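You operate a simulated robot arm through the tools that you are given. There is no shell and no other tool.

Carry out the task below with a simulated robot arm. There is one attempt and no reset: what you move stays moved.

## Task
Shut the blue flush valve, open the black and purple ones and start the flush pump.
Fine: set the valves before you start the pump; the flow guard must not trip.

Only the result counts: the job must be done as asked and must still hold three seconds after the hand-in. Knocking over, shifting, dropping, spilling or breaking anything else fails it.

## Robot
A 7-joint arm with a two-finger parallel gripper, fixed in place. Base frame: the origin is at the foot of the arm, x ahead of it, y to its left, z up. Lengths are in cm, angles in rad, forces in N, time in s.
Its first joint turns from -2.601 to 2.601 rad. Payload 3.43 kg.
The TCP is the grasp point between the finger pads, 3 cm short of the fingertips. In the tool frame z runs along the fingers and y along their closing line. The gripper opens to 9.4 cm. The fingers are 2.8 cm wide and 1 cm thick; the gripper's body (5 by 9.6 cm) begins 5.5 cm behind the TCP.
Orientation is told as [roll, pitch, yaw] about the base's x, y, z axes, in that order, counted from this pose: with the fingers straight down and closing along the base's y, the tool's x points along the base's -x, its y along +y and its z along -z.

## Interface
- The arm moves only by the tool play_rows. Its arguments are lists of equal length, an entry for each row: "fingers": the finger opening in cm, from 0 to 9.4; "translation": the shift along the tool's x, y, z in units of 25 mm (1.0 is 25 mm), a list of three; "rot": the turn, a rotation vector about the tool's x, y, z in units of 6 degrees (1.0 is 6 degrees), a list of three. In form: {"fingers": [fingers, ...], "translation": [[tx, ty, tz], ...], "rot": [[rx, ry, rz], ...]}. A call has 1 to 20 rows; each row shifts and turns the commanded pose from where the row before left it, along the tool's axes as they then stand. A call with a number of a shift or a turn outside -1 to 1 is refused whole. A row lasts 0.2 s, in which the tool goes at most 5 cm and 0.15 rad; a call with a longer step from one row to the next is refused whole, and so is a gripper value outside its range. A pose out of reach is approached as far as the arm can. The call stops where the force on the tool passes 40 N (or 10 N more than at its start, if that is more) or the arm is blocked; 0.2 s more then pass. The fingers move at their own pace (about 4.5 cm/s each) and stop on an object; they squeeze with about 32 N. The grip force told is the motor's: it shows also when the fingers shut on nothing. Time passes only in rows, and 0.2 s behind the last, so rows that do not move let the fingers close. The reply holds the time, the measured pose of the TCP, the force on the tool along the base axes, the opening and the grip force, in the units named above and with some noise, with the torque about the TCP (base axes, N m) and any sound that the robot's microphone picked up.
- Cameras (640 x 400 px; columns grow to the right, rows downward): "scene" is fixed at [39.5, 63.48, 158.82]; the picture's right is [0.84, 0.54, 0.00], its down [0.46, -0.70, -0.55] and it looks along [-0.30, 0.46, -0.84] (base axes); focal length 321 px, centre (320, 200). "wrist" rides on the gripper at [7.6, 1.4, -10.2] in the tool frame; the picture's right is [-0.18, 0.98, 0.00], its down [-0.75, -0.14, -0.64] and it looks along [-0.63, -0.12, 0.77] (tool axes); focal length 243 px, centre (320, 200). There is no depth. A picture from a camera that has moved, and an enlarged one, comes with that camera's place and axes in the base frame and with its lens. The place of the scene camera against the robot may be out by one fixed shift of up to 1.8 cm in any direction.
- snapshot(camera): a new picture of that camera. It takes no simulated time.
- inspect(camera, box): a new picture of the part [left, top, right, bottom] of that camera's present view, enlarged. It takes no simulated time.
- hand_in(): hands the job in; it is judged then, once.

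Nothing tells you positions but the pictures and the camera data. Unless the task says otherwise, let go and move clear before handing in.

The tools are called after "Emit:" as name(argument=value, ...) on one line, values as JSON. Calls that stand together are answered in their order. play_rows: Moves the arm, as the interface text tells. Its arguments: {"type":"object","properties":{"fingers":{"type":"array","items":{"type":"number"}},"translation":{"type":"array","items":{"type":"array","items":{"type":"number"}}},"rot":{"type":"array","items":{"type":"array","items":{"type":"number"}}}},"required":["fingers","translation","rot"]} The other tools are called the same way: snapshot (camera) takes a picture; inspect (camera, box) takes an enlarged picture of a part of a camera's view; hand_in () hands the job in.

At the start:

```text
time_s: 0.0
ee_pos: [25.2, 95.37, 124.08]
orientation: [0.0, -0.001, 0.0]
force: [0.6, -0.3, 0.4]
moment: [-0.01, 0.02, 0.04]
gripper_width: 9.39
grip_force: 0.0
```

scene: 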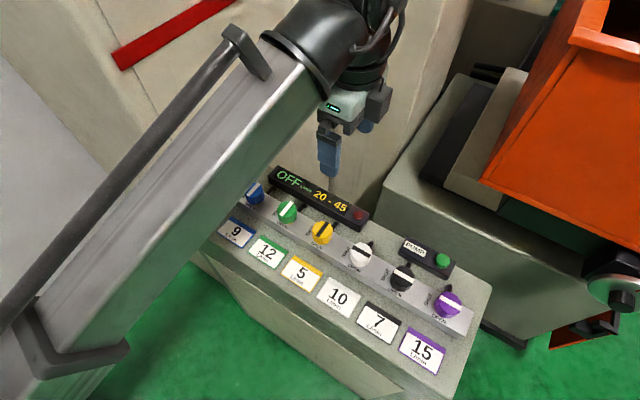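
wrist: 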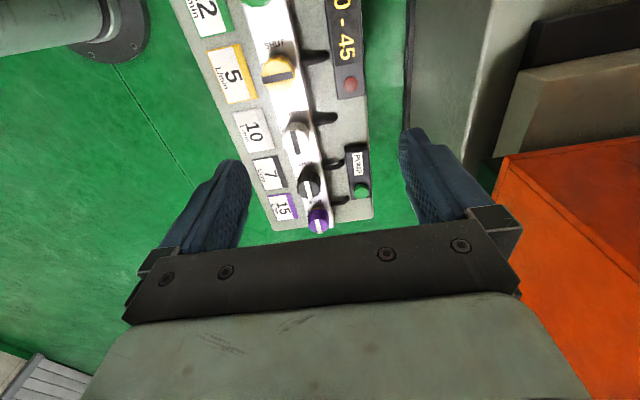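

I see a panel with six coloured valve knobs (blue, green, yellow, white, black, purple), a flow display and a green pump button. I'll enlarge the views to read the valve positions and locate things before moving.

Emit:
inspect(camera="scene", box=[230, 150, 390, 250])

Emit:
inspect(camera="scene", box=[330, 220, 490, 320])

Emit:
inspect(camera="wrist", box=[180, 0, 400, 137])

Emit:
inspect(camera="wrist", box=[220, 110, 400, 240])

```text
4.00 times, centred on (310, 200) of scene
camera zoom: at [39.5, 63.48, 158.82], right [0.84, 0.54, 0.0], down [0.46, -0.7, -0.55], along [-0.3, 0.46, -0.84], focal length 1284 px, centre (360, 200)
```

zoom: 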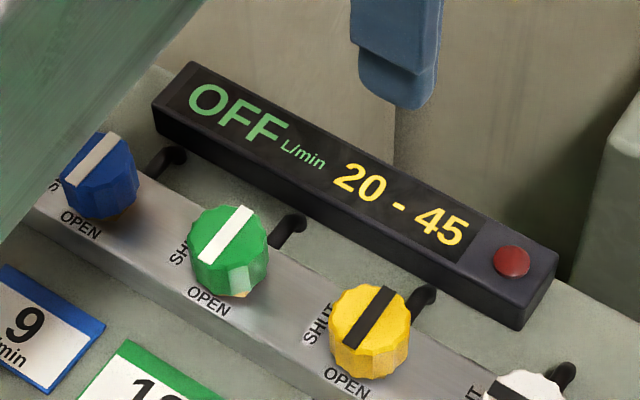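

```text
4.00 times, centred on (410, 270) of scene
camera zoom: at [39.5, 63.48, 158.82], right [0.84, 0.54, 0.0], down [0.46, -0.7, -0.55], along [-0.3, 0.46, -0.84], focal length 1284 px, centre (-40, -80)
```

zoom: 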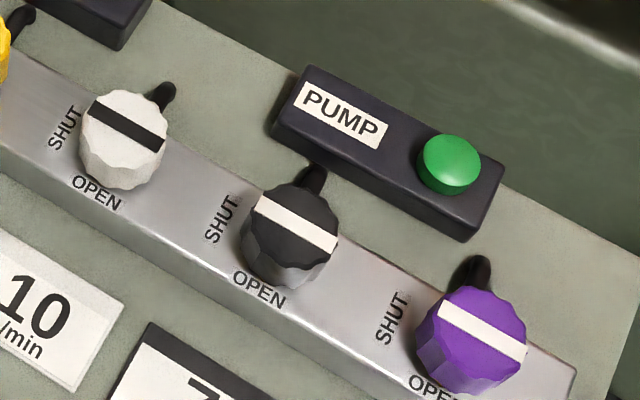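

```text
2.91 times, centred on (290, 68) of wrist
camera zoom: at [17.52, 96.91, 134.35], right [0.18, 0.98, 0.0], down [0.75, -0.14, 0.64], along [0.63, -0.12, -0.77], focal length 706 px, centre (407, 582)
```

zoom: 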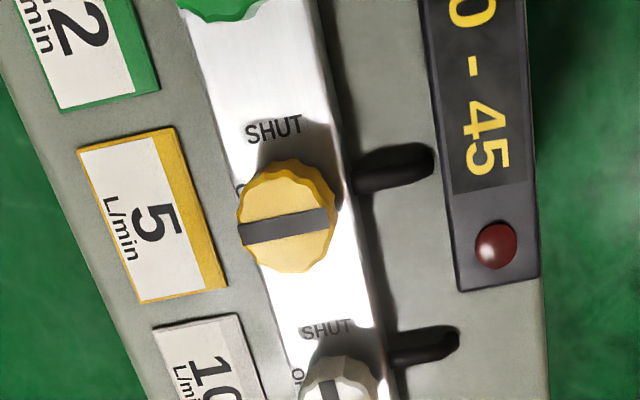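

```text
3.08 times, centred on (310, 175) of wrist
camera zoom: at [17.52, 96.91, 134.35], right [0.18, 0.98, 0.0], down [0.75, -0.14, 0.64], along [0.63, -0.12, -0.77], focal length 746 px, centre (351, 277)
```

zoom: 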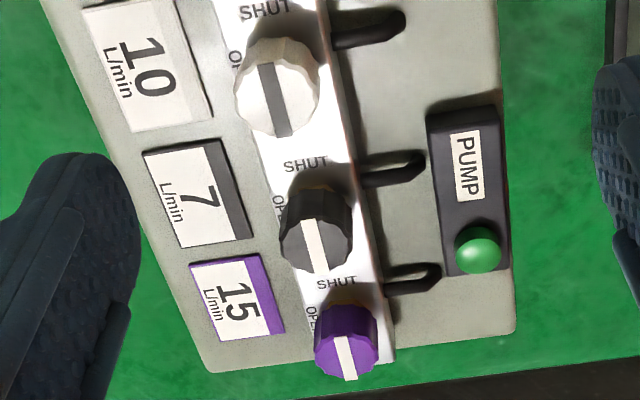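

The knobs look to stand in a row along x at y ≈ 90, tops near z ≈ 101, about 9 cm apart (purple x≈51, black 42, blue ≈6). The pump button is near (47.5, 99, 97). A stripe along x means shut and along y means open. I'll move over the black knob at a safe height to localise better and test reach.

Emit:
play_rows(fingers=[9.4, 9.4, 9.4, 9.4, 9.4, 9.4, 9.4, 9.4, 9.4], translation=[[-0.84, -0.27, 0.4], [-0.84, -0.27, 0.4], [-0.84, -0.27, 0.4], [-0.84, -0.27, 0.4], [-0.84, -0.27, 0.4], [-0.84, -0.27, 0.4], [-0.84, -0.27, 0.4], [-0.84, -0.27, 0.4], [0, 0, 0]], rot=[[0, 0, 0], [0, 0, 0], [0, 0, 0], [0, 0, 0], [0, 0, 0], [0, 0, 0], [0, 0, 0], [0, 0, 0], [0, 0, 0]])

```text
time_s: 2.0
ee_pos: [42.07, 90.12, 116.23]
orientation: [0.0, 0.002, -0.002]
force: [-0.3, 0.1, 0.1]
moment: [-0.01, -0.02, 0.02]
gripper_width: 9.42
grip_force: 0.0
```

The arm reached (42, 90, 116), above where I take the black knob to be. I'll take pictures to refine the geometry.

Emit:
snapshot(camera="wrist")

Emit:
snapshot(camera="scene")

```text
taken
camera wrist: at [34.43, 91.55, 126.61], right [0.18, 0.98, 0.0], down [0.75, -0.14, 0.64], along [0.63, -0.12, -0.77], focal length 243 px, centre (320, 200)
```

wrist: 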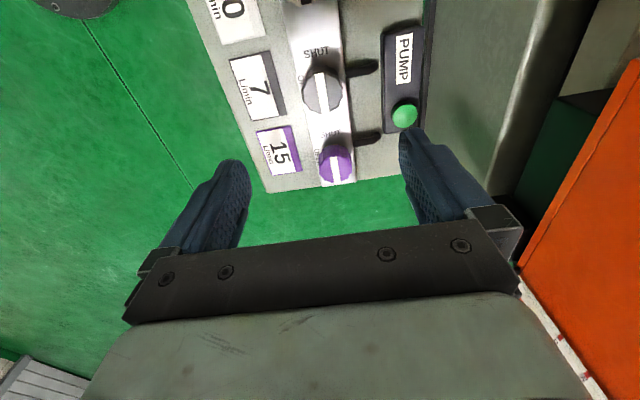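

```text
taken
```

scene: 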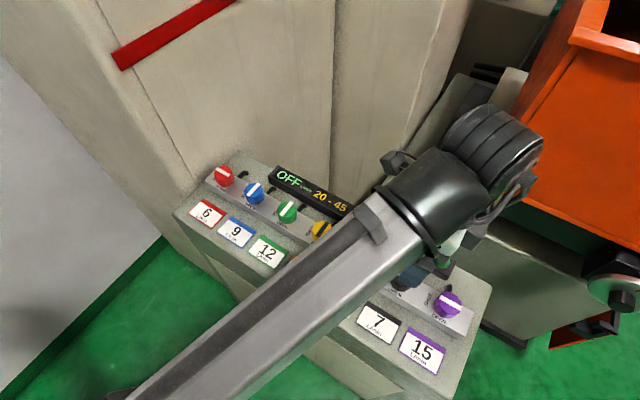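

A red valve (6 L/min) was hidden behind the arm before. I'll enlarge it along with the blue knob, and the black, purple and button area.

Emit:
inspect(camera="scene", box=[180, 150, 340, 250])

Emit:
inspect(camera="wrist", box=[230, 20, 450, 157])

Emit:
inspect(camera="wrist", box=[270, 100, 430, 200])

```text
4.00 times, centred on (260, 200) of scene
camera zoom: at [39.5, 63.48, 158.82], right [0.84, 0.54, 0.0], down [0.46, -0.7, -0.55], along [-0.3, 0.46, -0.84], focal length 1284 px, centre (560, 200)
```

zoom: 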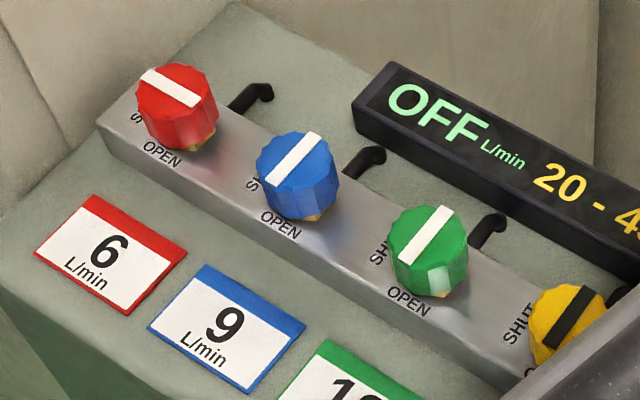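

```text
2.91 times, centred on (340, 88) of wrist
camera zoom: at [34.43, 91.55, 126.61], right [0.18, 0.98, 0.0], down [0.75, -0.14, 0.64], along [0.63, -0.12, -0.77], focal length 706 px, centre (262, 524)
```

zoom: 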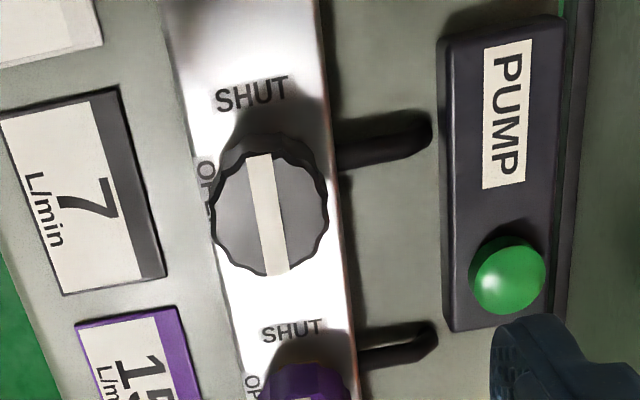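

```text
4.00 times, centred on (350, 150) of wrist
camera zoom: at [34.43, 91.55, 126.61], right [0.18, 0.98, 0.0], down [0.75, -0.14, 0.64], along [0.63, -0.12, -0.77], focal length 970 px, centre (200, 400)
```

zoom: 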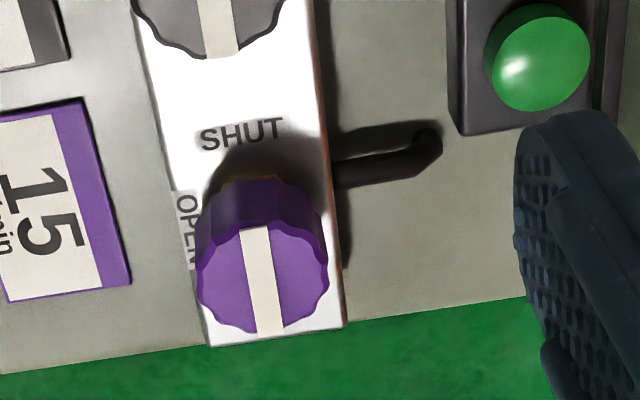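

Geometry refined: black knob top at about (41.8, 90.3, 100.7), purple at (51.0, 90.3), strip surface z≈98, button around (47, 99.4, 97.5). Opening is counter-clockwise from above (−x SHUT to −y OPEN). I'll test in free air that the wrist can turn +90° here.

Emit:
play_rows(fingers=[7, 7, 7, 7, 7, 7, 7, 7, 7, 7, 7, 7, 7, 7, 7, 7], translation=[[0, 0, 0], [0, 0, 0], [0, 0, 0], [0, 0, 0], [0, 0, 0], [0, 0, 0], [0, 0, 0], [0, 0, 0], [0, 0, 0], [0, 0, 0], [0, 0, 0], [0, 0, 0], [0, 0, 0], [0, 0, 0], [0, 0, 0], [0, 0, 0]], rot=[[0, 0, -1], [0, 0, -1], [0, 0, -1], [0, 0, -1], [0, 0, -1], [0, 0, -1], [0, 0, -1], [0, 0, -1], [0, 0, -1], [0, 0, -1], [0, 0, -1], [0, 0, -1], [0, 0, -1], [0, 0, -1], [0, 0, -1], [0, 0, 0]])

Emit:
snapshot(camera="wrist")

```text
time_s: 5.4
ee_pos: [41.98, 90.01, 116.13]
orientation: [0.0, 0.002, 1.572]
force: [0.7, -0.5, -0.1]
moment: [-0.01, -0.02, 0.02]
gripper_width: 7.01
grip_force: 0.0
```

```text
taken
camera wrist: at [40.56, 82.32, 126.33], right [-0.98, 0.18, 0.0], down [0.14, 0.75, 0.64], along [0.12, 0.63, -0.77], focal length 243 px, centre (320, 200)
```

wrist: 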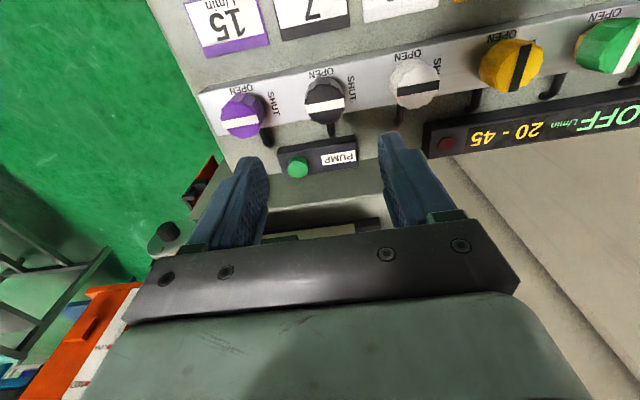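

The wrist turns freely to yaw 90°. I'll enlarge this new view to cross-check the knob and button positions.

Emit:
inspect(camera="wrist", box=[210, 70, 370, 190])

Emit:
inspect(camera="wrist", box=[440, 10, 640, 135])

```text
3.33 times, centred on (290, 130) of wrist
camera zoom: at [40.56, 82.32, 126.33], right [-0.98, 0.18, 0.0], down [0.14, 0.75, 0.64], along [0.12, 0.63, -0.77], focal length 809 px, centre (420, 433)
```

zoom: 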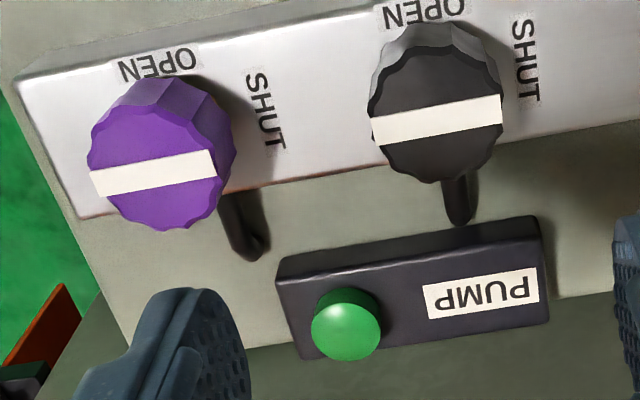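

```text
3.20 times, centred on (540, 72) of wrist
camera zoom: at [40.56, 82.32, 126.33], right [-0.98, 0.18, 0.0], down [0.14, 0.75, 0.64], along [0.12, 0.63, -0.77], focal length 776 px, centre (-384, 608)
```

zoom: 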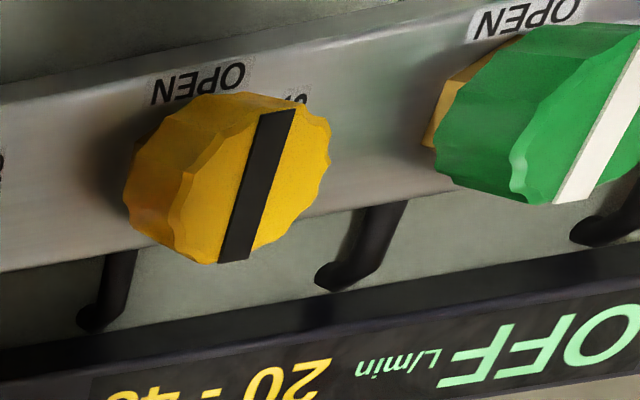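

Cross-checks agree: black knob ≈(41.65, 90.55, top ≈101.3), purple ≈(50.8, 90.6), button ≈(46.85, 99.5, 97.9), strip surface ≈98.4. I'll turn back to yaw 0 and come down to just above the black knob.

Emit:
play_rows(fingers=[7, 7, 7, 7, 7, 7, 7, 7, 7, 7, 7, 7, 7, 7, 7, 7, 7, 7, 7, 7], translation=[[0, 0, 0], [0, 0, 0], [0, 0, 0], [0, 0, 0], [0, 0, 0], [0, 0, 0], [0, 0, 0], [0, 0, 0], [0, 0, 0], [0, 0, 0], [0, 0, 0], [0, 0, 0], [0, 0, 0], [0, 0, 0], [0, 0, 0], [0.14, 0.232, 0.8], [0, 0, 0.8], [0, 0, 0.8], [0, 0, 0.8], [0, 0, 0.4]], rot=[[0, 0, 1], [0, 0, 1], [0, 0, 1], [0, 0, 1], [0, 0, 1], [0, 0, 1], [0, 0, 1], [0, 0, 1], [0, 0, 1], [0, 0, 1], [0, 0, 1], [0, 0, 1], [0, 0, 1], [0, 0, 1], [0, 0, 1], [0, 0, 0], [0, 0, 0], [0, 0, 0], [0, 0, 0], [0, 0, 0]])

Emit:
snapshot(camera="wrist")

Emit:
snapshot(camera="scene")

```text
time_s: 9.6
ee_pos: [41.85, 90.7, 107.17]
orientation: [-0.001, 0.0, 0.001]
force: [0.8, -0.1, 0.3]
moment: [0.0, 0.01, 0.01]
gripper_width: 7.0
grip_force: 0.1
```

```text
taken
camera wrist: at [34.24, 92.06, 117.44], right [0.18, 0.98, 0.0], down [0.75, -0.14, 0.64], along [0.63, -0.12, -0.77], focal length 243 px, centre (320, 200)
```

wrist: 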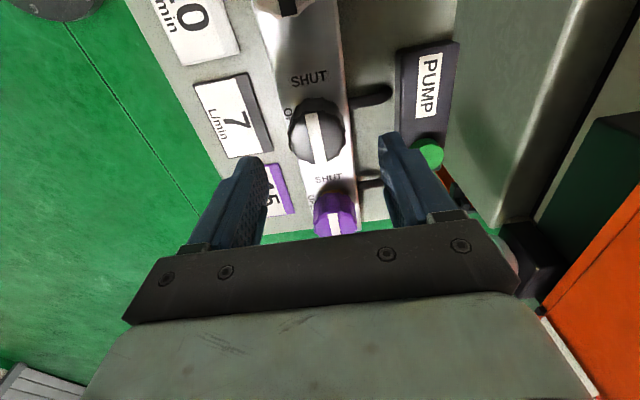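

```text
taken
```

scene: 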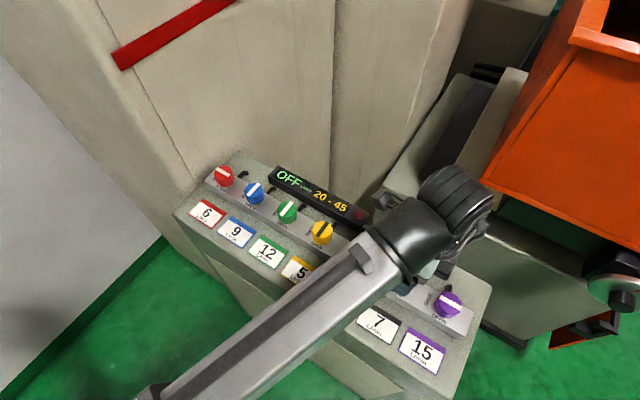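

The fingers straddle the black knob from above. I'll enlarge to check the centring.

Emit:
inspect(camera="wrist", box=[240, 80, 440, 205])

```text
3.20 times, centred on (340, 142) of wrist
camera zoom: at [34.24, 92.06, 117.44], right [0.18, 0.98, 0.0], down [0.75, -0.14, 0.64], along [0.63, -0.12, -0.77], focal length 776 px, centre (256, 384)
```

zoom: 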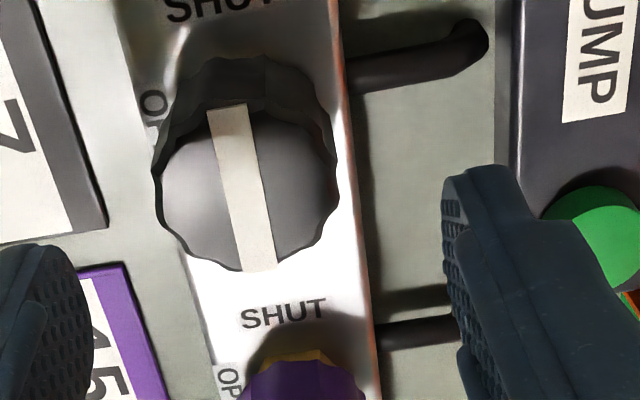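

The knob sits about 0.2 cm to the −y side of the tool axis. I'll correct that and lower until the fingertips are just above the strip (TCP z≈102.1), leaving the fingers open.

Emit:
play_rows(fingers=[7, 7, 7, 7, 7, 7, 7], translation=[[0, -0.08, 0.3], [0, 0, 0.4], [0, 0, 0.4], [0, 0, 0.4], [0, 0, 0.3], [0, 0, 0.2], [0, 0, 0]], rot=[[0, 0, 0], [0, 0, 0], [0, 0, 0], [0, 0, 0], [0, 0, 0], [0, 0, 0], [0, 0, 0]])

Emit:
inspect(camera="wrist", box=[220, 90, 420, 215])

```text
time_s: 11.2
ee_pos: [41.77, 90.43, 102.07]
orientation: [0.001, 0.001, 0.001]
force: [-1.0, -0.2, 0.8]
moment: [0.0, 0.03, 0.0]
gripper_width: 7.02
grip_force: 0.2
```

```text
3.20 times, centred on (320, 152) of wrist
camera zoom: at [34.01, 91.82, 112.39], right [0.18, 0.98, 0.0], down [0.75, -0.14, 0.64], along [0.63, -0.12, -0.77], focal length 776 px, centre (320, 352)
```

zoom: 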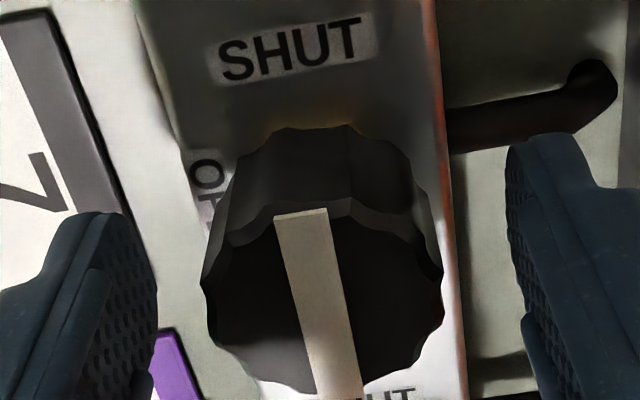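

The knob is well between the fingers. Closing the grip on it now.

Emit:
play_rows(fingers=[3, 3, 3, 3, 3], translation=[[0, 0, 0], [0, 0, 0], [0, 0, 0], [0, 0, 0], [0, 0, 0]], rot=[[0, 0, 0], [0, 0, 0], [0, 0, 0], [0, 0, 0], [0, 0, 0]])

```text
time_s: 12.4
ee_pos: [41.63, 90.52, 102.06]
orientation: [0.0, 0.0, 0.001]
force: [0.6, 7.4, 1.1]
moment: [-0.11, -0.01, 0.0]
gripper_width: 3.97
grip_force: 44.7
```

The grip holds at 3.97 cm with small side force. I'll turn a first 24° counter-clockwise and watch forces.

Emit:
play_rows(fingers=[3, 3, 3, 3, 3], translation=[[0, 0.02, 0], [0, 0, 0], [0, 0, 0], [0, 0, 0], [0, 0, 0]], rot=[[0, 0, -1], [0, 0, -1], [0, 0, -1], [0, 0, -1], [0, 0, 0]])

Emit:
inspect(camera="wrist", box=[220, 90, 420, 215])

```text
time_s: 13.6
ee_pos: [41.62, 90.5, 102.19]
orientation: [0.001, -0.002, 0.42]
force: [0.1, 0.5, 1.3]
moment: [0.38, -0.02, 0.01]
gripper_width: 3.98
grip_force: 45.0
```

```text
3.20 times, centred on (320, 152) of wrist
camera zoom: at [34.09, 88.68, 112.38], right [-0.23, 0.97, 0.0], down [0.75, 0.18, 0.64], along [0.62, 0.15, -0.77], focal length 776 px, centre (320, 352)
```

zoom: 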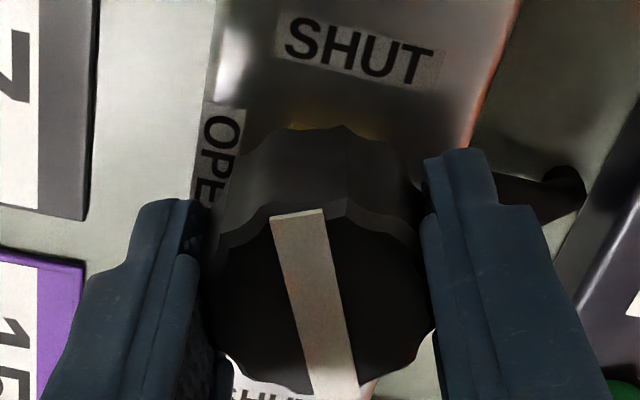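

The knob turns with the gripper, stripe fixed relative to the fingers. I'll continue the turn.

Emit:
play_rows(fingers=[3, 3, 3, 3, 3, 3, 3, 3], translation=[[0, 0, 0], [0, 0, 0], [0, 0, 0], [0, 0, 0], [0, 0, 0], [0, 0, 0], [0, 0, 0], [0, 0, 0]], rot=[[0, 0, -1], [0, 0, -1], [0, 0, -1], [0, 0, -1], [0, 0, -1], [0, 0, -1], [0, 0, -1], [0, 0, 0]])

Emit:
inspect(camera="wrist", box=[220, 90, 420, 215])

```text
time_s: 15.4
ee_pos: [41.65, 90.54, 102.07]
orientation: [-0.001, -0.001, 1.153]
force: [9.2, 7.8, 5.9]
moment: [-0.95, 0.78, 0.02]
gripper_width: 3.99
grip_force: 44.6
```

```text
3.20 times, centred on (320, 152) of wrist
camera zoom: at [37.2, 84.13, 112.38], right [-0.82, 0.57, 0.0], down [0.43, 0.63, 0.64], along [0.36, 0.53, -0.77], focal length 776 px, centre (320, 352)
```

zoom: 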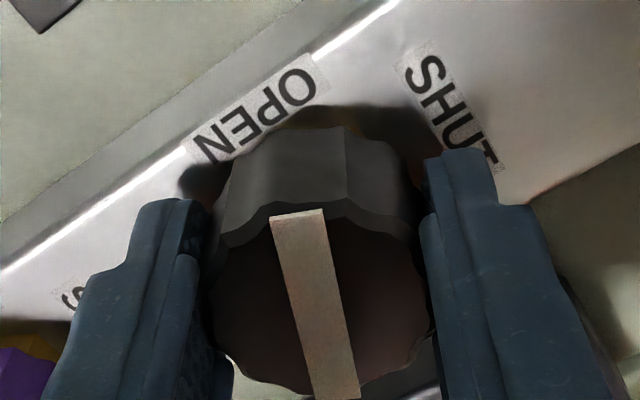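

Still turning with modest forces; now at 66°. I'll finish the remaining 24°.

Emit:
play_rows(fingers=[3, 3, 3, 3, 3, 3], translation=[[-0.02, -0.01, 0], [0, 0, 0], [0, 0, 0], [0, 0, 0], [0, 0, 0], [0, 0, 0]], rot=[[0, 0, -1], [0, 0, -1], [0, 0, -1], [0, 0, -1], [0, 0, 0], [0, 0, 0]])

Emit:
inspect(camera="wrist", box=[220, 90, 420, 215])

```text
time_s: 16.8
ee_pos: [41.5, 90.57, 102.15]
orientation: [0.0, 0.0, 1.571]
force: [8.5, -1.2, -3.9]
moment: [1.37, 0.21, -0.04]
gripper_width: 3.98
grip_force: 45.2
```

```text
3.20 times, centred on (320, 152) of wrist
camera zoom: at [40.15, 82.91, 112.38], right [-0.98, 0.18, 0.0], down [0.14, 0.75, 0.64], along [0.12, 0.63, -0.77], focal length 776 px, centre (320, 352)
```

zoom: 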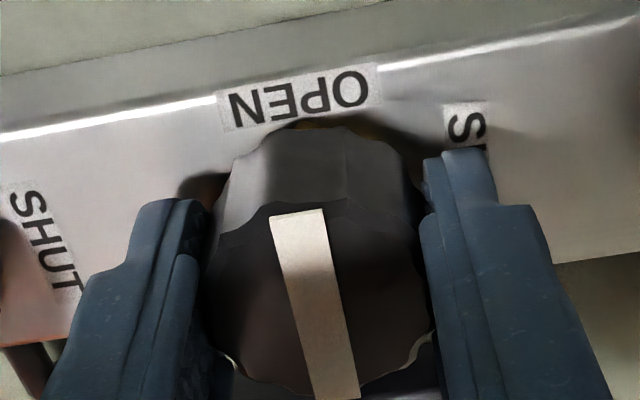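

The black knob's stripe now points to OPEN after a full 90°. I'll release, lift clear and check its angle.

Emit:
play_rows(fingers=[6.8, 6.8, 6.8, 6.8, 6.8, 6.8, 6.8, 6.8, 6.8, 6.8], translation=[[0, 0, 0], [0, 0, 0], [0, 0, 0], [0, 0, -0.4], [0, 0, -0.8], [0, 0, -0.8], [0, 0, -0.8], [0, 0, -0.8], [0, 0, -0.4], [0, 0, 0]], rot=[[0, 0, 0], [0, 0, 0], [0, 0, 0], [0, 0, 0], [0, 0, 0], [0, 0, 0], [0, 0, 0], [0, 0, 0], [0, 0, 0], [0, 0, 0]])

Emit:
snapshot(camera="wrist")

Emit:
inspect(camera="wrist", box=[220, 60, 420, 185])

Emit:
inspect(camera="wrist", box=[440, 0, 640, 125])

```text
time_s: 19.0
ee_pos: [41.64, 90.44, 112.27]
orientation: [0.0, 0.0, 1.569]
force: [0.2, 0.5, 0.5]
moment: [0.0, -0.01, 0.05]
gripper_width: 6.79
grip_force: 0.0
```

```text
taken
camera wrist: at [40.22, 82.81, 122.42], right [-0.98, 0.18, 0.0], down [0.14, 0.75, 0.64], along [0.12, 0.63, -0.77], focal length 243 px, centre (320, 200)
```

wrist: 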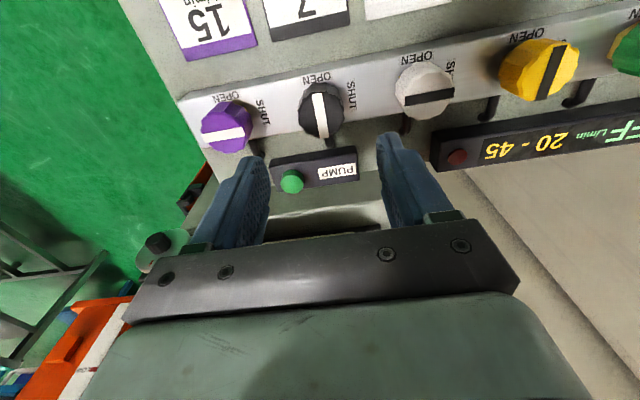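

```text
3.20 times, centred on (320, 122) of wrist
camera zoom: at [40.22, 82.81, 122.42], right [-0.98, 0.18, 0.0], down [0.14, 0.75, 0.64], along [0.12, 0.63, -0.77], focal length 776 px, centre (320, 448)
```

zoom: 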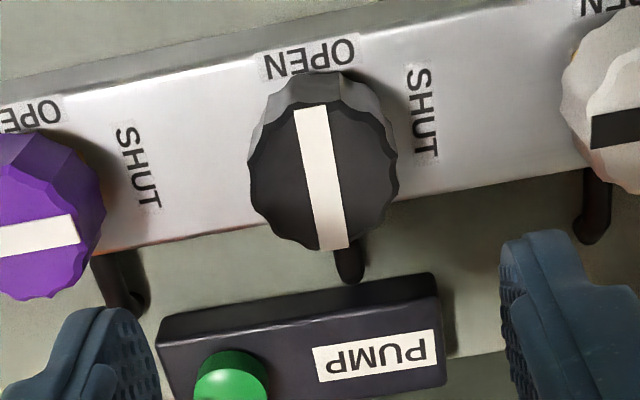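

```text
3.20 times, centred on (540, 62) of wrist
camera zoom: at [40.22, 82.81, 122.42], right [-0.98, 0.18, 0.0], down [0.14, 0.75, 0.64], along [0.12, 0.63, -0.77], focal length 776 px, centre (-384, 640)
```

zoom: 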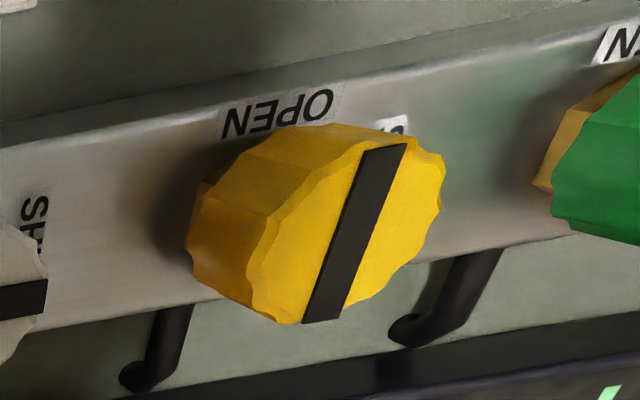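

Black is fully open: its stripe computes to exactly along y. Next I'll turn the wrist back to yaw 0 and move over the purple knob.

Emit:
play_rows(fingers=[6.8, 6.8, 6.8, 6.8, 6.8, 6.8, 6.8, 6.8, 6.8, 6.8, 6.8, 6.8, 6.8, 6.8, 6.8, 6.8, 6.8, 6.8, 6.8, 6.8], translation=[[0, 0, 0], [0, 0, 0], [0, 0, 0], [0, 0, 0], [0, 0, 0], [0, 0, 0], [0, 0, 0], [0, 0, 0], [0, 0, 0], [0, 0, 0], [0, 0, 0], [0, 0, 0], [0, 0, 0], [0, 0, 0], [0, 0, 0], [-0.732, 0, 0], [-0.732, 0, 0], [-0.732, 0, 0], [-0.732, 0, 0], [-0.732, 0, 0]], rot=[[0, 0, 1], [0, 0, 1], [0, 0, 1], [0, 0, 1], [0, 0, 1], [0, 0, 1], [0, 0, 1], [0, 0, 1], [0, 0, 1], [0, 0, 1], [0, 0, 1], [0, 0, 1], [0, 0, 1], [0, 0, 1], [0, 0, 1], [0, 0, 0], [0, 0, 0], [0, 0, 0], [0, 0, 0], [0, 0, 0]])

Emit:
play_rows(fingers=[6.8, 6.8, 6.8, 6.8, 6.8], translation=[[0, 0, 0.5], [0, 0, 0.5], [0, 0, 0.5], [0, 0, 0.5], [0, 0, 0]], rot=[[0, 0, 0], [0, 0, 0], [0, 0, 0], [0, 0, 0], [0, 0, 0]])

Emit:
inspect(camera="wrist", box=[220, 80, 420, 205])

```text
time_s: 23.2
ee_pos: [50.84, 90.7, 112.08]
orientation: [-0.001, 0.0, 0.001]
force: [0.4, -0.2, -0.2]
moment: [0.01, -0.02, 0.01]
gripper_width: 6.79
grip_force: 0.0
```

```text
time_s: 24.4
ee_pos: [50.75, 90.64, 106.9]
orientation: [0.0, 0.0, -0.002]
force: [0.1, 0.1, 0.0]
moment: [0.0, 0.0, 0.0]
gripper_width: 6.79
grip_force: 0.0
```

```text
3.20 times, centred on (320, 142) of wrist
camera zoom: at [43.05, 91.96, 117.11], right [0.18, 0.98, 0.0], down [0.75, -0.14, 0.64], along [0.63, -0.12, -0.77], focal length 776 px, centre (320, 384)
```

zoom: 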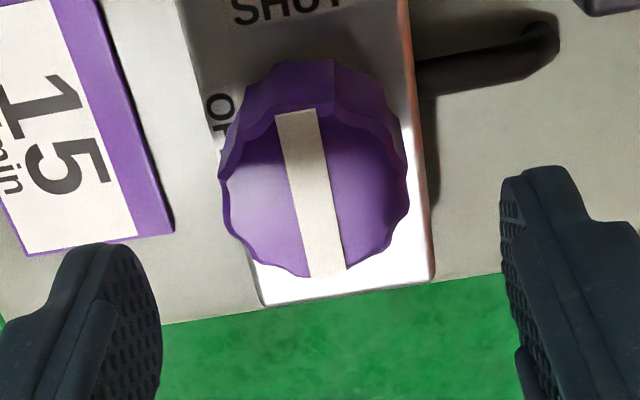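

Purple is centred within about 0.1 cm. I'll lower and grip it in the same way.

Emit:
play_rows(fingers=[6.8, 6.8, 6.8, 6.8, 6.8, 6.8, 6.8, 3, 3, 3, 3, 3], translation=[[-0.02, -0.015, 0.3], [0, 0, 0.4], [0, 0, 0.4], [0, 0, 0.4], [0, 0, 0.3], [0, 0, 0.2], [0, 0, 0], [0, 0, 0], [0, 0, 0], [0, 0, 0], [0, 0, 0], [0, 0, 0]], rot=[[0, 0, 0], [0, 0, 0], [0, 0, 0], [0, 0, 0], [0, 0, 0], [0, 0, 0], [0, 0, 0], [0, 0, 0], [0, 0, 0], [0, 0, 0], [0, 0, 0], [0, 0, 0]])

Emit:
inspect(camera="wrist", box=[220, 90, 420, 215])

```text
time_s: 27.0
ee_pos: [50.63, 90.42, 102.16]
orientation: [-0.002, 0.002, -0.001]
force: [-11.0, -13.7, -5.3]
moment: [-0.06, 0.03, 0.12]
gripper_width: 4.07
grip_force: 44.9
```

```text
3.20 times, centred on (320, 152) of wrist
camera zoom: at [43.01, 91.9, 112.35], right [0.18, 0.98, 0.0], down [0.75, -0.14, 0.64], along [0.63, -0.12, -0.77], focal length 776 px, centre (320, 352)
```

zoom: 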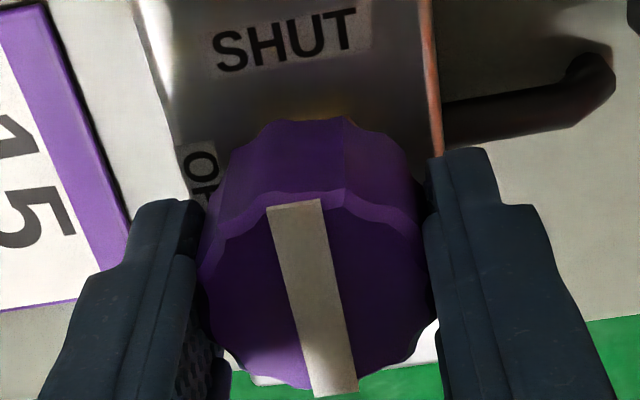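

Gripped at 4.07 cm with a small side load toward −x/−y. I'll nudge to relieve it and begin turning.

Emit:
play_rows(fingers=[3, 3, 3, 3, 3, 3, 3], translation=[[0.025, -0.035, 0], [0, 0, 0], [0, 0, 0], [0, 0, 0], [0, 0, 0], [0, 0, 0], [0, 0, 0]], rot=[[0, 0, 0], [0, 0, -1], [0, 0, -1], [0, 0, -1], [0, 0, -1], [0, 0, 0], [0, 0, 0]])

Emit:
inspect(camera="wrist", box=[220, 90, 420, 215])

```text
time_s: 28.6
ee_pos: [50.56, 90.6, 102.2]
orientation: [0.004, 0.0, 0.42]
force: [-23.2, 14.1, -2.7]
moment: [-0.06, -0.08, -0.06]
gripper_width: 4.06
grip_force: 45.0
```

```text
3.20 times, centred on (320, 152) of wrist
camera zoom: at [43.06, 88.7, 112.36], right [-0.23, 0.97, 0.0], down [0.75, 0.18, 0.64], along [0.62, 0.15, -0.77], focal length 776 px, centre (320, 352)
```

zoom: 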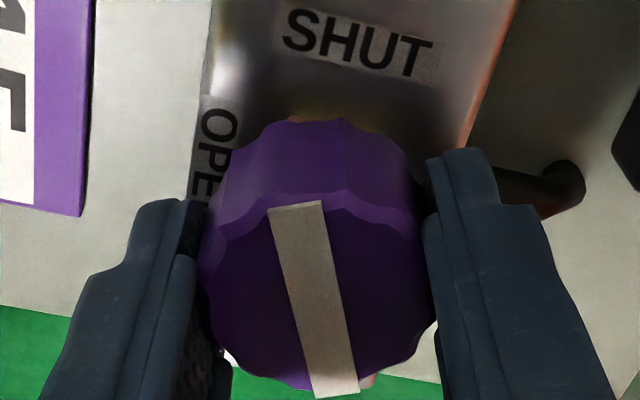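

The side load is now (−23, +14) N, so the knob's true centre is a bit more −x/+y. I'll shift the hold there to relieve the load and check.

Emit:
play_rows(fingers=[3, 3, 3], translation=[[0.018, 0.034, 0], [0.018, 0.034, 0], [0, 0, 0]], rot=[[0, 0, 0], [0, 0, 0], [0, 0, 0]])

```text
time_s: 29.4
ee_pos: [50.63, 90.72, 102.15]
orientation: [-0.002, -0.001, 0.419]
force: [-18.2, 7.2, 0.1]
moment: [0.4, 0.06, -0.05]
gripper_width: 3.98
grip_force: 45.3
```

Emit:
play_rows(fingers=[3, 3, 3], translation=[[0.03, 0.028, 0], [0.03, 0.028, 0], [0, 0, 0]], rot=[[0, 0, 0], [0, 0, 0], [0, 0, 0]])

```text
time_s: 30.2
ee_pos: [50.58, 90.66, 102.18]
orientation: [-0.002, -0.001, 0.419]
force: [-3.8, -0.3, 3.6]
moment: [-0.12, 0.27, 0.02]
gripper_width: 4.01
grip_force: 45.0
```

Side load is nearly gone. Continuing the turn another 30°.

Emit:
play_rows(fingers=[3, 3, 3, 3, 3, 3], translation=[[0, 0, 0], [0, 0, 0], [0, 0, 0], [0, 0, 0], [0, 0, 0], [0, 0, 0]], rot=[[0, 0, -1], [0, 0, -1], [0, 0, -1], [0, 0, -1], [0, 0, -1], [0, 0, 0]])

Emit:
inspect(camera="wrist", box=[220, 90, 420, 215])

```text
time_s: 31.6
ee_pos: [50.42, 90.7, 102.13]
orientation: [0.0, -0.002, 0.946]
force: [3.9, 5.8, 13.1]
moment: [-0.14, -0.2, 0.02]
gripper_width: 4.0
grip_force: 45.0
```

```text
3.20 times, centred on (320, 152) of wrist
camera zoom: at [44.83, 85.25, 112.34], right [-0.69, 0.73, 0.0], down [0.56, 0.53, 0.64], along [0.47, 0.44, -0.77], focal length 776 px, centre (320, 352)
```

zoom: 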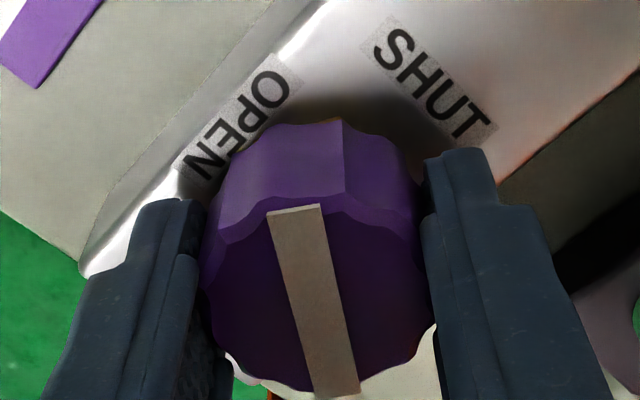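

Now at 54°, still rotating together with low loads. Finishing the remaining 36°.

Emit:
play_rows(fingers=[3, 3, 3, 3, 3, 3, 3, 3], translation=[[0, 0, 0], [0, 0, 0], [0, 0, 0], [0, 0, 0], [0, 0, 0], [0, 0, 0], [0, 0, 0], [0, 0, 0]], rot=[[0, 0, -1], [0, 0, -1], [0, 0, -1], [0, 0, -1], [0, 0, -1], [0, 0, -1], [0, 0, 0], [0, 0, 0]])

Emit:
inspect(camera="wrist", box=[220, 90, 420, 215])

```text
time_s: 33.4
ee_pos: [50.34, 90.62, 102.12]
orientation: [0.0, -0.002, 1.572]
force: [3.4, 17.6, 19.6]
moment: [0.34, 0.37, -0.24]
gripper_width: 3.98
grip_force: 44.3
```

```text
3.20 times, centred on (320, 152) of wrist
camera zoom: at [48.94, 82.96, 112.33], right [-0.98, 0.18, 0.0], down [0.14, 0.75, 0.64], along [0.12, 0.63, -0.77], focal length 776 px, centre (320, 352)
```

zoom: 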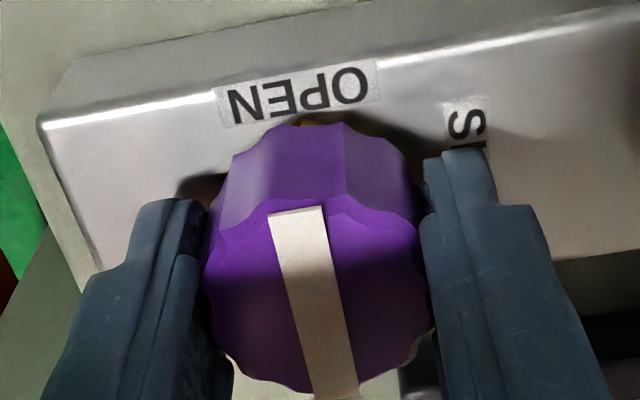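

Purple's stripe now points at OPEN. I'll release, lift and verify.

Emit:
play_rows(fingers=[6.8, 6.8, 6.8, 6.8, 6.8, 6.8, 6.8, 6.8, 6.8, 6.8], translation=[[0, 0, 0], [0, 0, 0], [0, 0, 0], [0, 0, -0.4], [0, 0, -0.8], [0, 0, -0.8], [0, 0, -0.8], [0, 0, -0.8], [0, 0, -0.4], [0, 0, 0]], rot=[[0, 0, 0], [0, 0, 0], [0, 0, 0], [0, 0, 0], [0, 0, 0], [0, 0, 0], [0, 0, 0], [0, 0, 0], [0, 0, 0], [0, 0, 0]])

Emit:
inspect(camera="wrist", box=[220, 60, 420, 185])

Emit:
snapshot(camera="wrist")

```text
time_s: 35.6
ee_pos: [50.39, 90.8, 112.2]
orientation: [-0.001, 0.0, 1.572]
force: [-0.3, 0.0, 0.8]
moment: [-0.03, -0.02, 0.01]
gripper_width: 6.81
grip_force: 0.0
```

```text
3.20 times, centred on (320, 122) of wrist
camera zoom: at [48.8, 83.14, 122.41], right [-0.98, 0.18, 0.0], down [0.14, 0.75, 0.64], along [0.12, 0.63, -0.77], focal length 776 px, centre (320, 448)
```

zoom: 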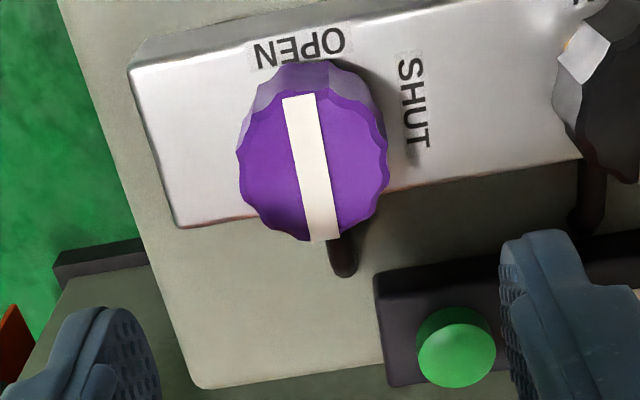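

```text
taken
camera wrist: at [48.8, 83.14, 122.41], right [-0.98, 0.18, 0.0], down [0.14, 0.75, 0.64], along [0.12, 0.63, -0.77], focal length 243 px, centre (320, 200)
```

wrist: 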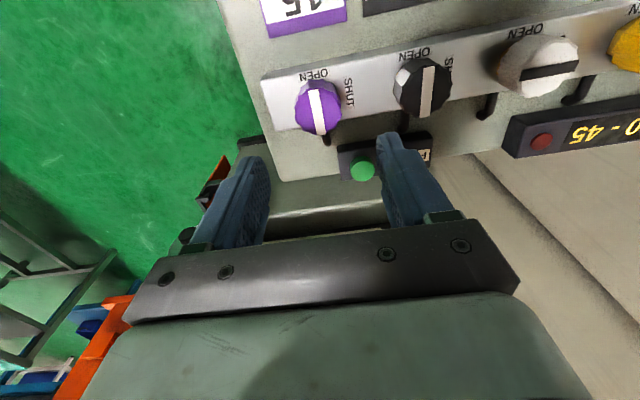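

Purple is open too, its stripe exactly along y. Next I'll travel at height along −x to the blue knob near x≈6, keeping yaw 90°.

Emit:
play_rows(fingers=[6.8, 6.8, 6.8, 6.8, 6.8, 6.8, 6.8, 6.8, 6.8, 6.8, 6.8, 6.8, 6.8, 6.8, 6.8, 6.8, 6.8, 6.8, 6.8], translation=[[0, 0.988, 0], [0, 0.988, 0], [0, 0.988, 0], [0, 0.988, 0], [0, 0.988, 0], [0, 0.988, 0], [0, 0.988, 0], [0, 0.988, 0], [0, 0.988, 0], [0, 0.988, 0], [0, 0.988, 0], [0, 0.988, 0], [0, 0.988, 0], [0, 0.988, 0], [0, 0.988, 0], [0, 0.988, 0], [0, 0.988, 0], [0, 0.988, 0], [0, 0, 0]], rot=[[0, 0, 0], [0, 0, 0], [0, 0, 0], [0, 0, 0], [0, 0, 0], [0, 0, 0], [0, 0, 0], [0, 0, 0], [0, 0, 0], [0, 0, 0], [0, 0, 0], [0, 0, 0], [0, 0, 0], [0, 0, 0], [0, 0, 0], [0, 0, 0], [0, 0, 0], [0, 0, 0], [0, 0, 0]])

Emit:
snapshot(camera="wrist")

Emit:
inspect(camera="wrist", box=[220, 60, 420, 185])

Emit:
snapshot(camera="scene")

```text
time_s: 39.6
ee_pos: [5.86, 90.54, 111.98]
orientation: [0.0, 0.0, 1.572]
force: [-0.1, -0.1, -0.1]
moment: [0.03, 0.0, 0.03]
gripper_width: 6.78
grip_force: 0.0
```

```text
taken
camera wrist: at [4.48, 82.96, 122.33], right [-0.98, 0.18, 0.0], down [0.14, 0.75, 0.64], along [0.12, 0.63, -0.77], focal length 243 px, centre (320, 200)
```

wrist: 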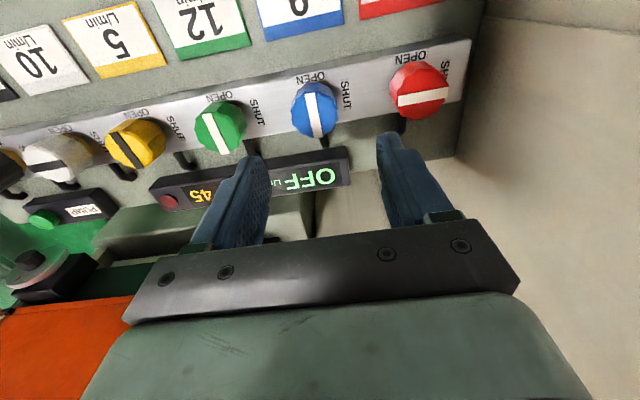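

```text
3.20 times, centred on (320, 122) of wrist
camera zoom: at [4.48, 82.96, 122.33], right [-0.98, 0.18, 0.0], down [0.14, 0.75, 0.64], along [0.12, 0.63, -0.77], focal length 776 px, centre (320, 448)
```

zoom: 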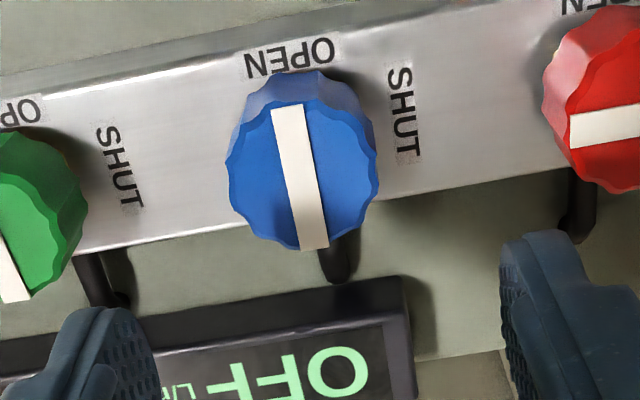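

```text
taken
```

scene: 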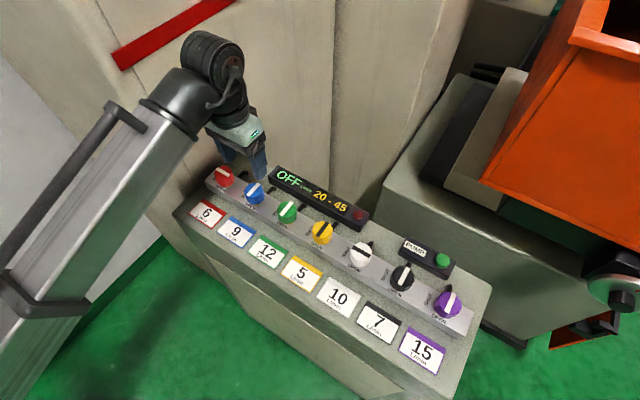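

Blue (9 L/min, stripe on OPEN) is under the gripper, about 0.5 cm toward +x. I'll correct and come down halfway to recheck.

Emit:
play_rows(fingers=[6.8, 6.8, 6.8, 6.8, 6.8, 6.8], translation=[[0, -0.21, 0.4], [0, 0, 0.5], [0, 0, 0.5], [0, 0, 0.4], [0, 0, 0.2], [0, 0, 0]], rot=[[0, 0, 0], [0, 0, 0], [0, 0, 0], [0, 0, 0], [0, 0, 0], [0, 0, 0]])

Emit:
inspect(camera="wrist", box=[220, 80, 420, 205])

```text
time_s: 41.0
ee_pos: [6.51, 90.69, 107.07]
orientation: [-0.001, 0.0, 1.572]
force: [0.0, 0.5, 0.4]
moment: [-0.03, -0.01, 0.0]
gripper_width: 6.79
grip_force: 0.1
```

```text
3.20 times, centred on (320, 142) of wrist
camera zoom: at [5.05, 82.95, 117.29], right [-0.98, 0.18, 0.0], down [0.14, 0.75, 0.64], along [0.12, 0.63, -0.77], focal length 776 px, centre (320, 384)
```

zoom: 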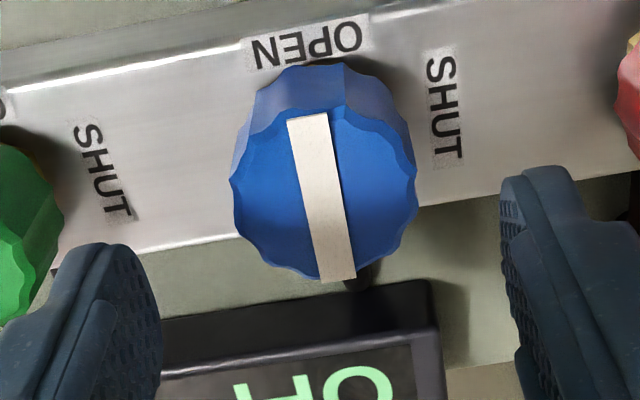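

Blue is centred between the fingers. Lowering the last 5 cm and gripping.

Emit:
play_rows(fingers=[6.8, 6.8, 6.8, 6.8, 6.8, 6.8, 6.8, 3, 3, 3, 3, 3], translation=[[0, 0, 0.3], [0, 0, 0.4], [0, 0, 0.4], [0, 0, 0.4], [0, 0, 0.3], [0, 0, 0.2], [0, 0, 0], [0, 0, 0], [0, 0, 0], [0, 0, 0], [0, 0, 0], [0, 0, 0]], rot=[[0, 0, 0], [0, 0, 0], [0, 0, 0], [0, 0, 0], [0, 0, 0], [0, 0, 0], [0, 0, 0], [0, 0, 0], [0, 0, 0], [0, 0, 0], [0, 0, 0], [0, 0, 0]])

Emit:
inspect(camera="wrist", box=[220, 90, 420, 215])

```text
time_s: 43.6
ee_pos: [6.44, 90.7, 102.11]
orientation: [0.002, 0.0, 1.573]
force: [-13.2, -1.4, -4.0]
moment: [0.1, 0.13, -0.01]
gripper_width: 4.0
grip_force: 44.7
```

```text
3.20 times, centred on (320, 152) of wrist
camera zoom: at [4.97, 83.01, 112.36], right [-0.98, 0.18, 0.0], down [0.14, 0.75, 0.64], along [0.12, 0.63, -0.77], focal length 776 px, centre (320, 352)
```

zoom: 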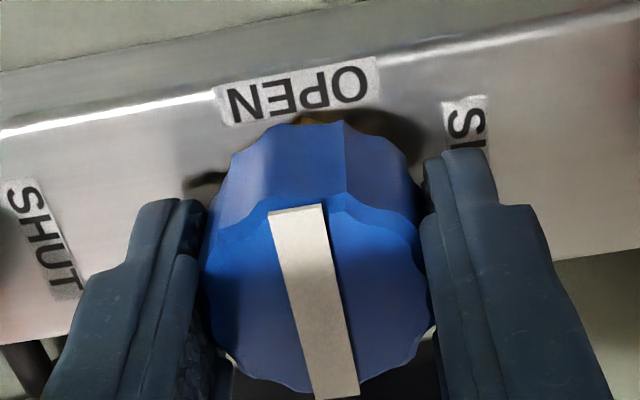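

Gripped at 4.0 cm, slight −x load. I'll relieve it and turn clockwise toward SHUT in steps.

Emit:
play_rows(fingers=[3, 3, 3, 3, 3, 3, 3], translation=[[0, 0.04, 0], [0, 0, 0], [0, 0, 0], [0, 0, 0], [0, 0, 0], [0, 0, 0], [0, 0, 0]], rot=[[0, 0, 0], [0, 0, 1], [0, 0, 1], [0, 0, 1], [0, 0, 1], [0, 0, 1], [0, 0, 0]])

Emit:
inspect(camera="wrist", box=[220, 90, 420, 215])

```text
time_s: 45.2
ee_pos: [6.56, 90.54, 102.08]
orientation: [-0.001, -0.003, 1.045]
force: [-2.4, 4.8, 1.7]
moment: [-0.06, -0.16, -0.02]
gripper_width: 4.01
grip_force: 44.9
```

```text
3.20 times, centred on (320, 152) of wrist
camera zoom: at [1.38, 84.71, 112.35], right [-0.76, 0.65, 0.0], down [0.5, 0.58, 0.64], along [0.42, 0.49, -0.77], focal length 776 px, centre (320, 352)
```

zoom: 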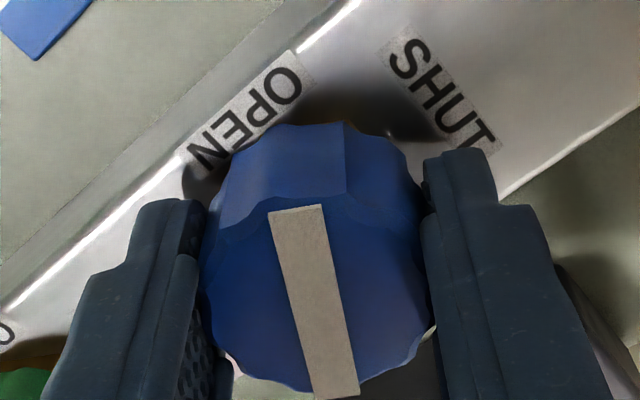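

Turning well, with low forces. Continuing another 36°.

Emit:
play_rows(fingers=[3, 3, 3, 3, 3, 3, 3], translation=[[0, 0, 0], [0, 0, 0], [0, 0, 0], [0, 0, 0], [0, 0, 0], [0, 0, 0], [0, 0, 0]], rot=[[0, 0, 1], [0, 0, 1], [0, 0, 1], [0, 0, 1], [0, 0, 1], [0, 0, 1], [0, 0, 0]])

Emit:
inspect(camera="wrist", box=[220, 90, 420, 215])

```text
time_s: 46.8
ee_pos: [6.51, 90.65, 102.17]
orientation: [0.0, 0.001, 0.415]
force: [14.2, -4.7, -8.9]
moment: [0.17, -0.04, -0.01]
gripper_width: 4.01
grip_force: 45.0
```

```text
3.20 times, centred on (320, 152) of wrist
camera zoom: at [-1.05, 88.76, 112.35], right [-0.23, 0.97, 0.0], down [0.75, 0.18, 0.64], along [0.63, 0.15, -0.77], focal length 776 px, centre (320, 352)
```

zoom: 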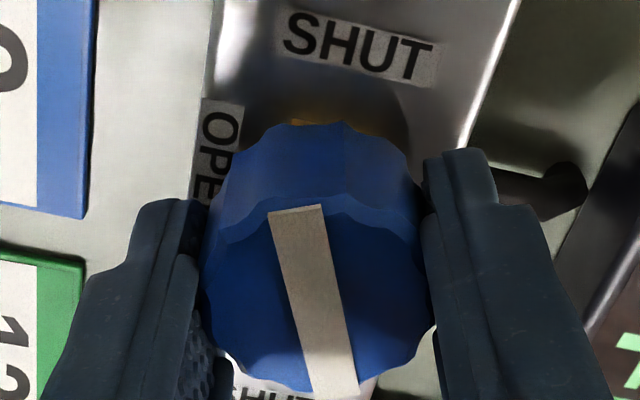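

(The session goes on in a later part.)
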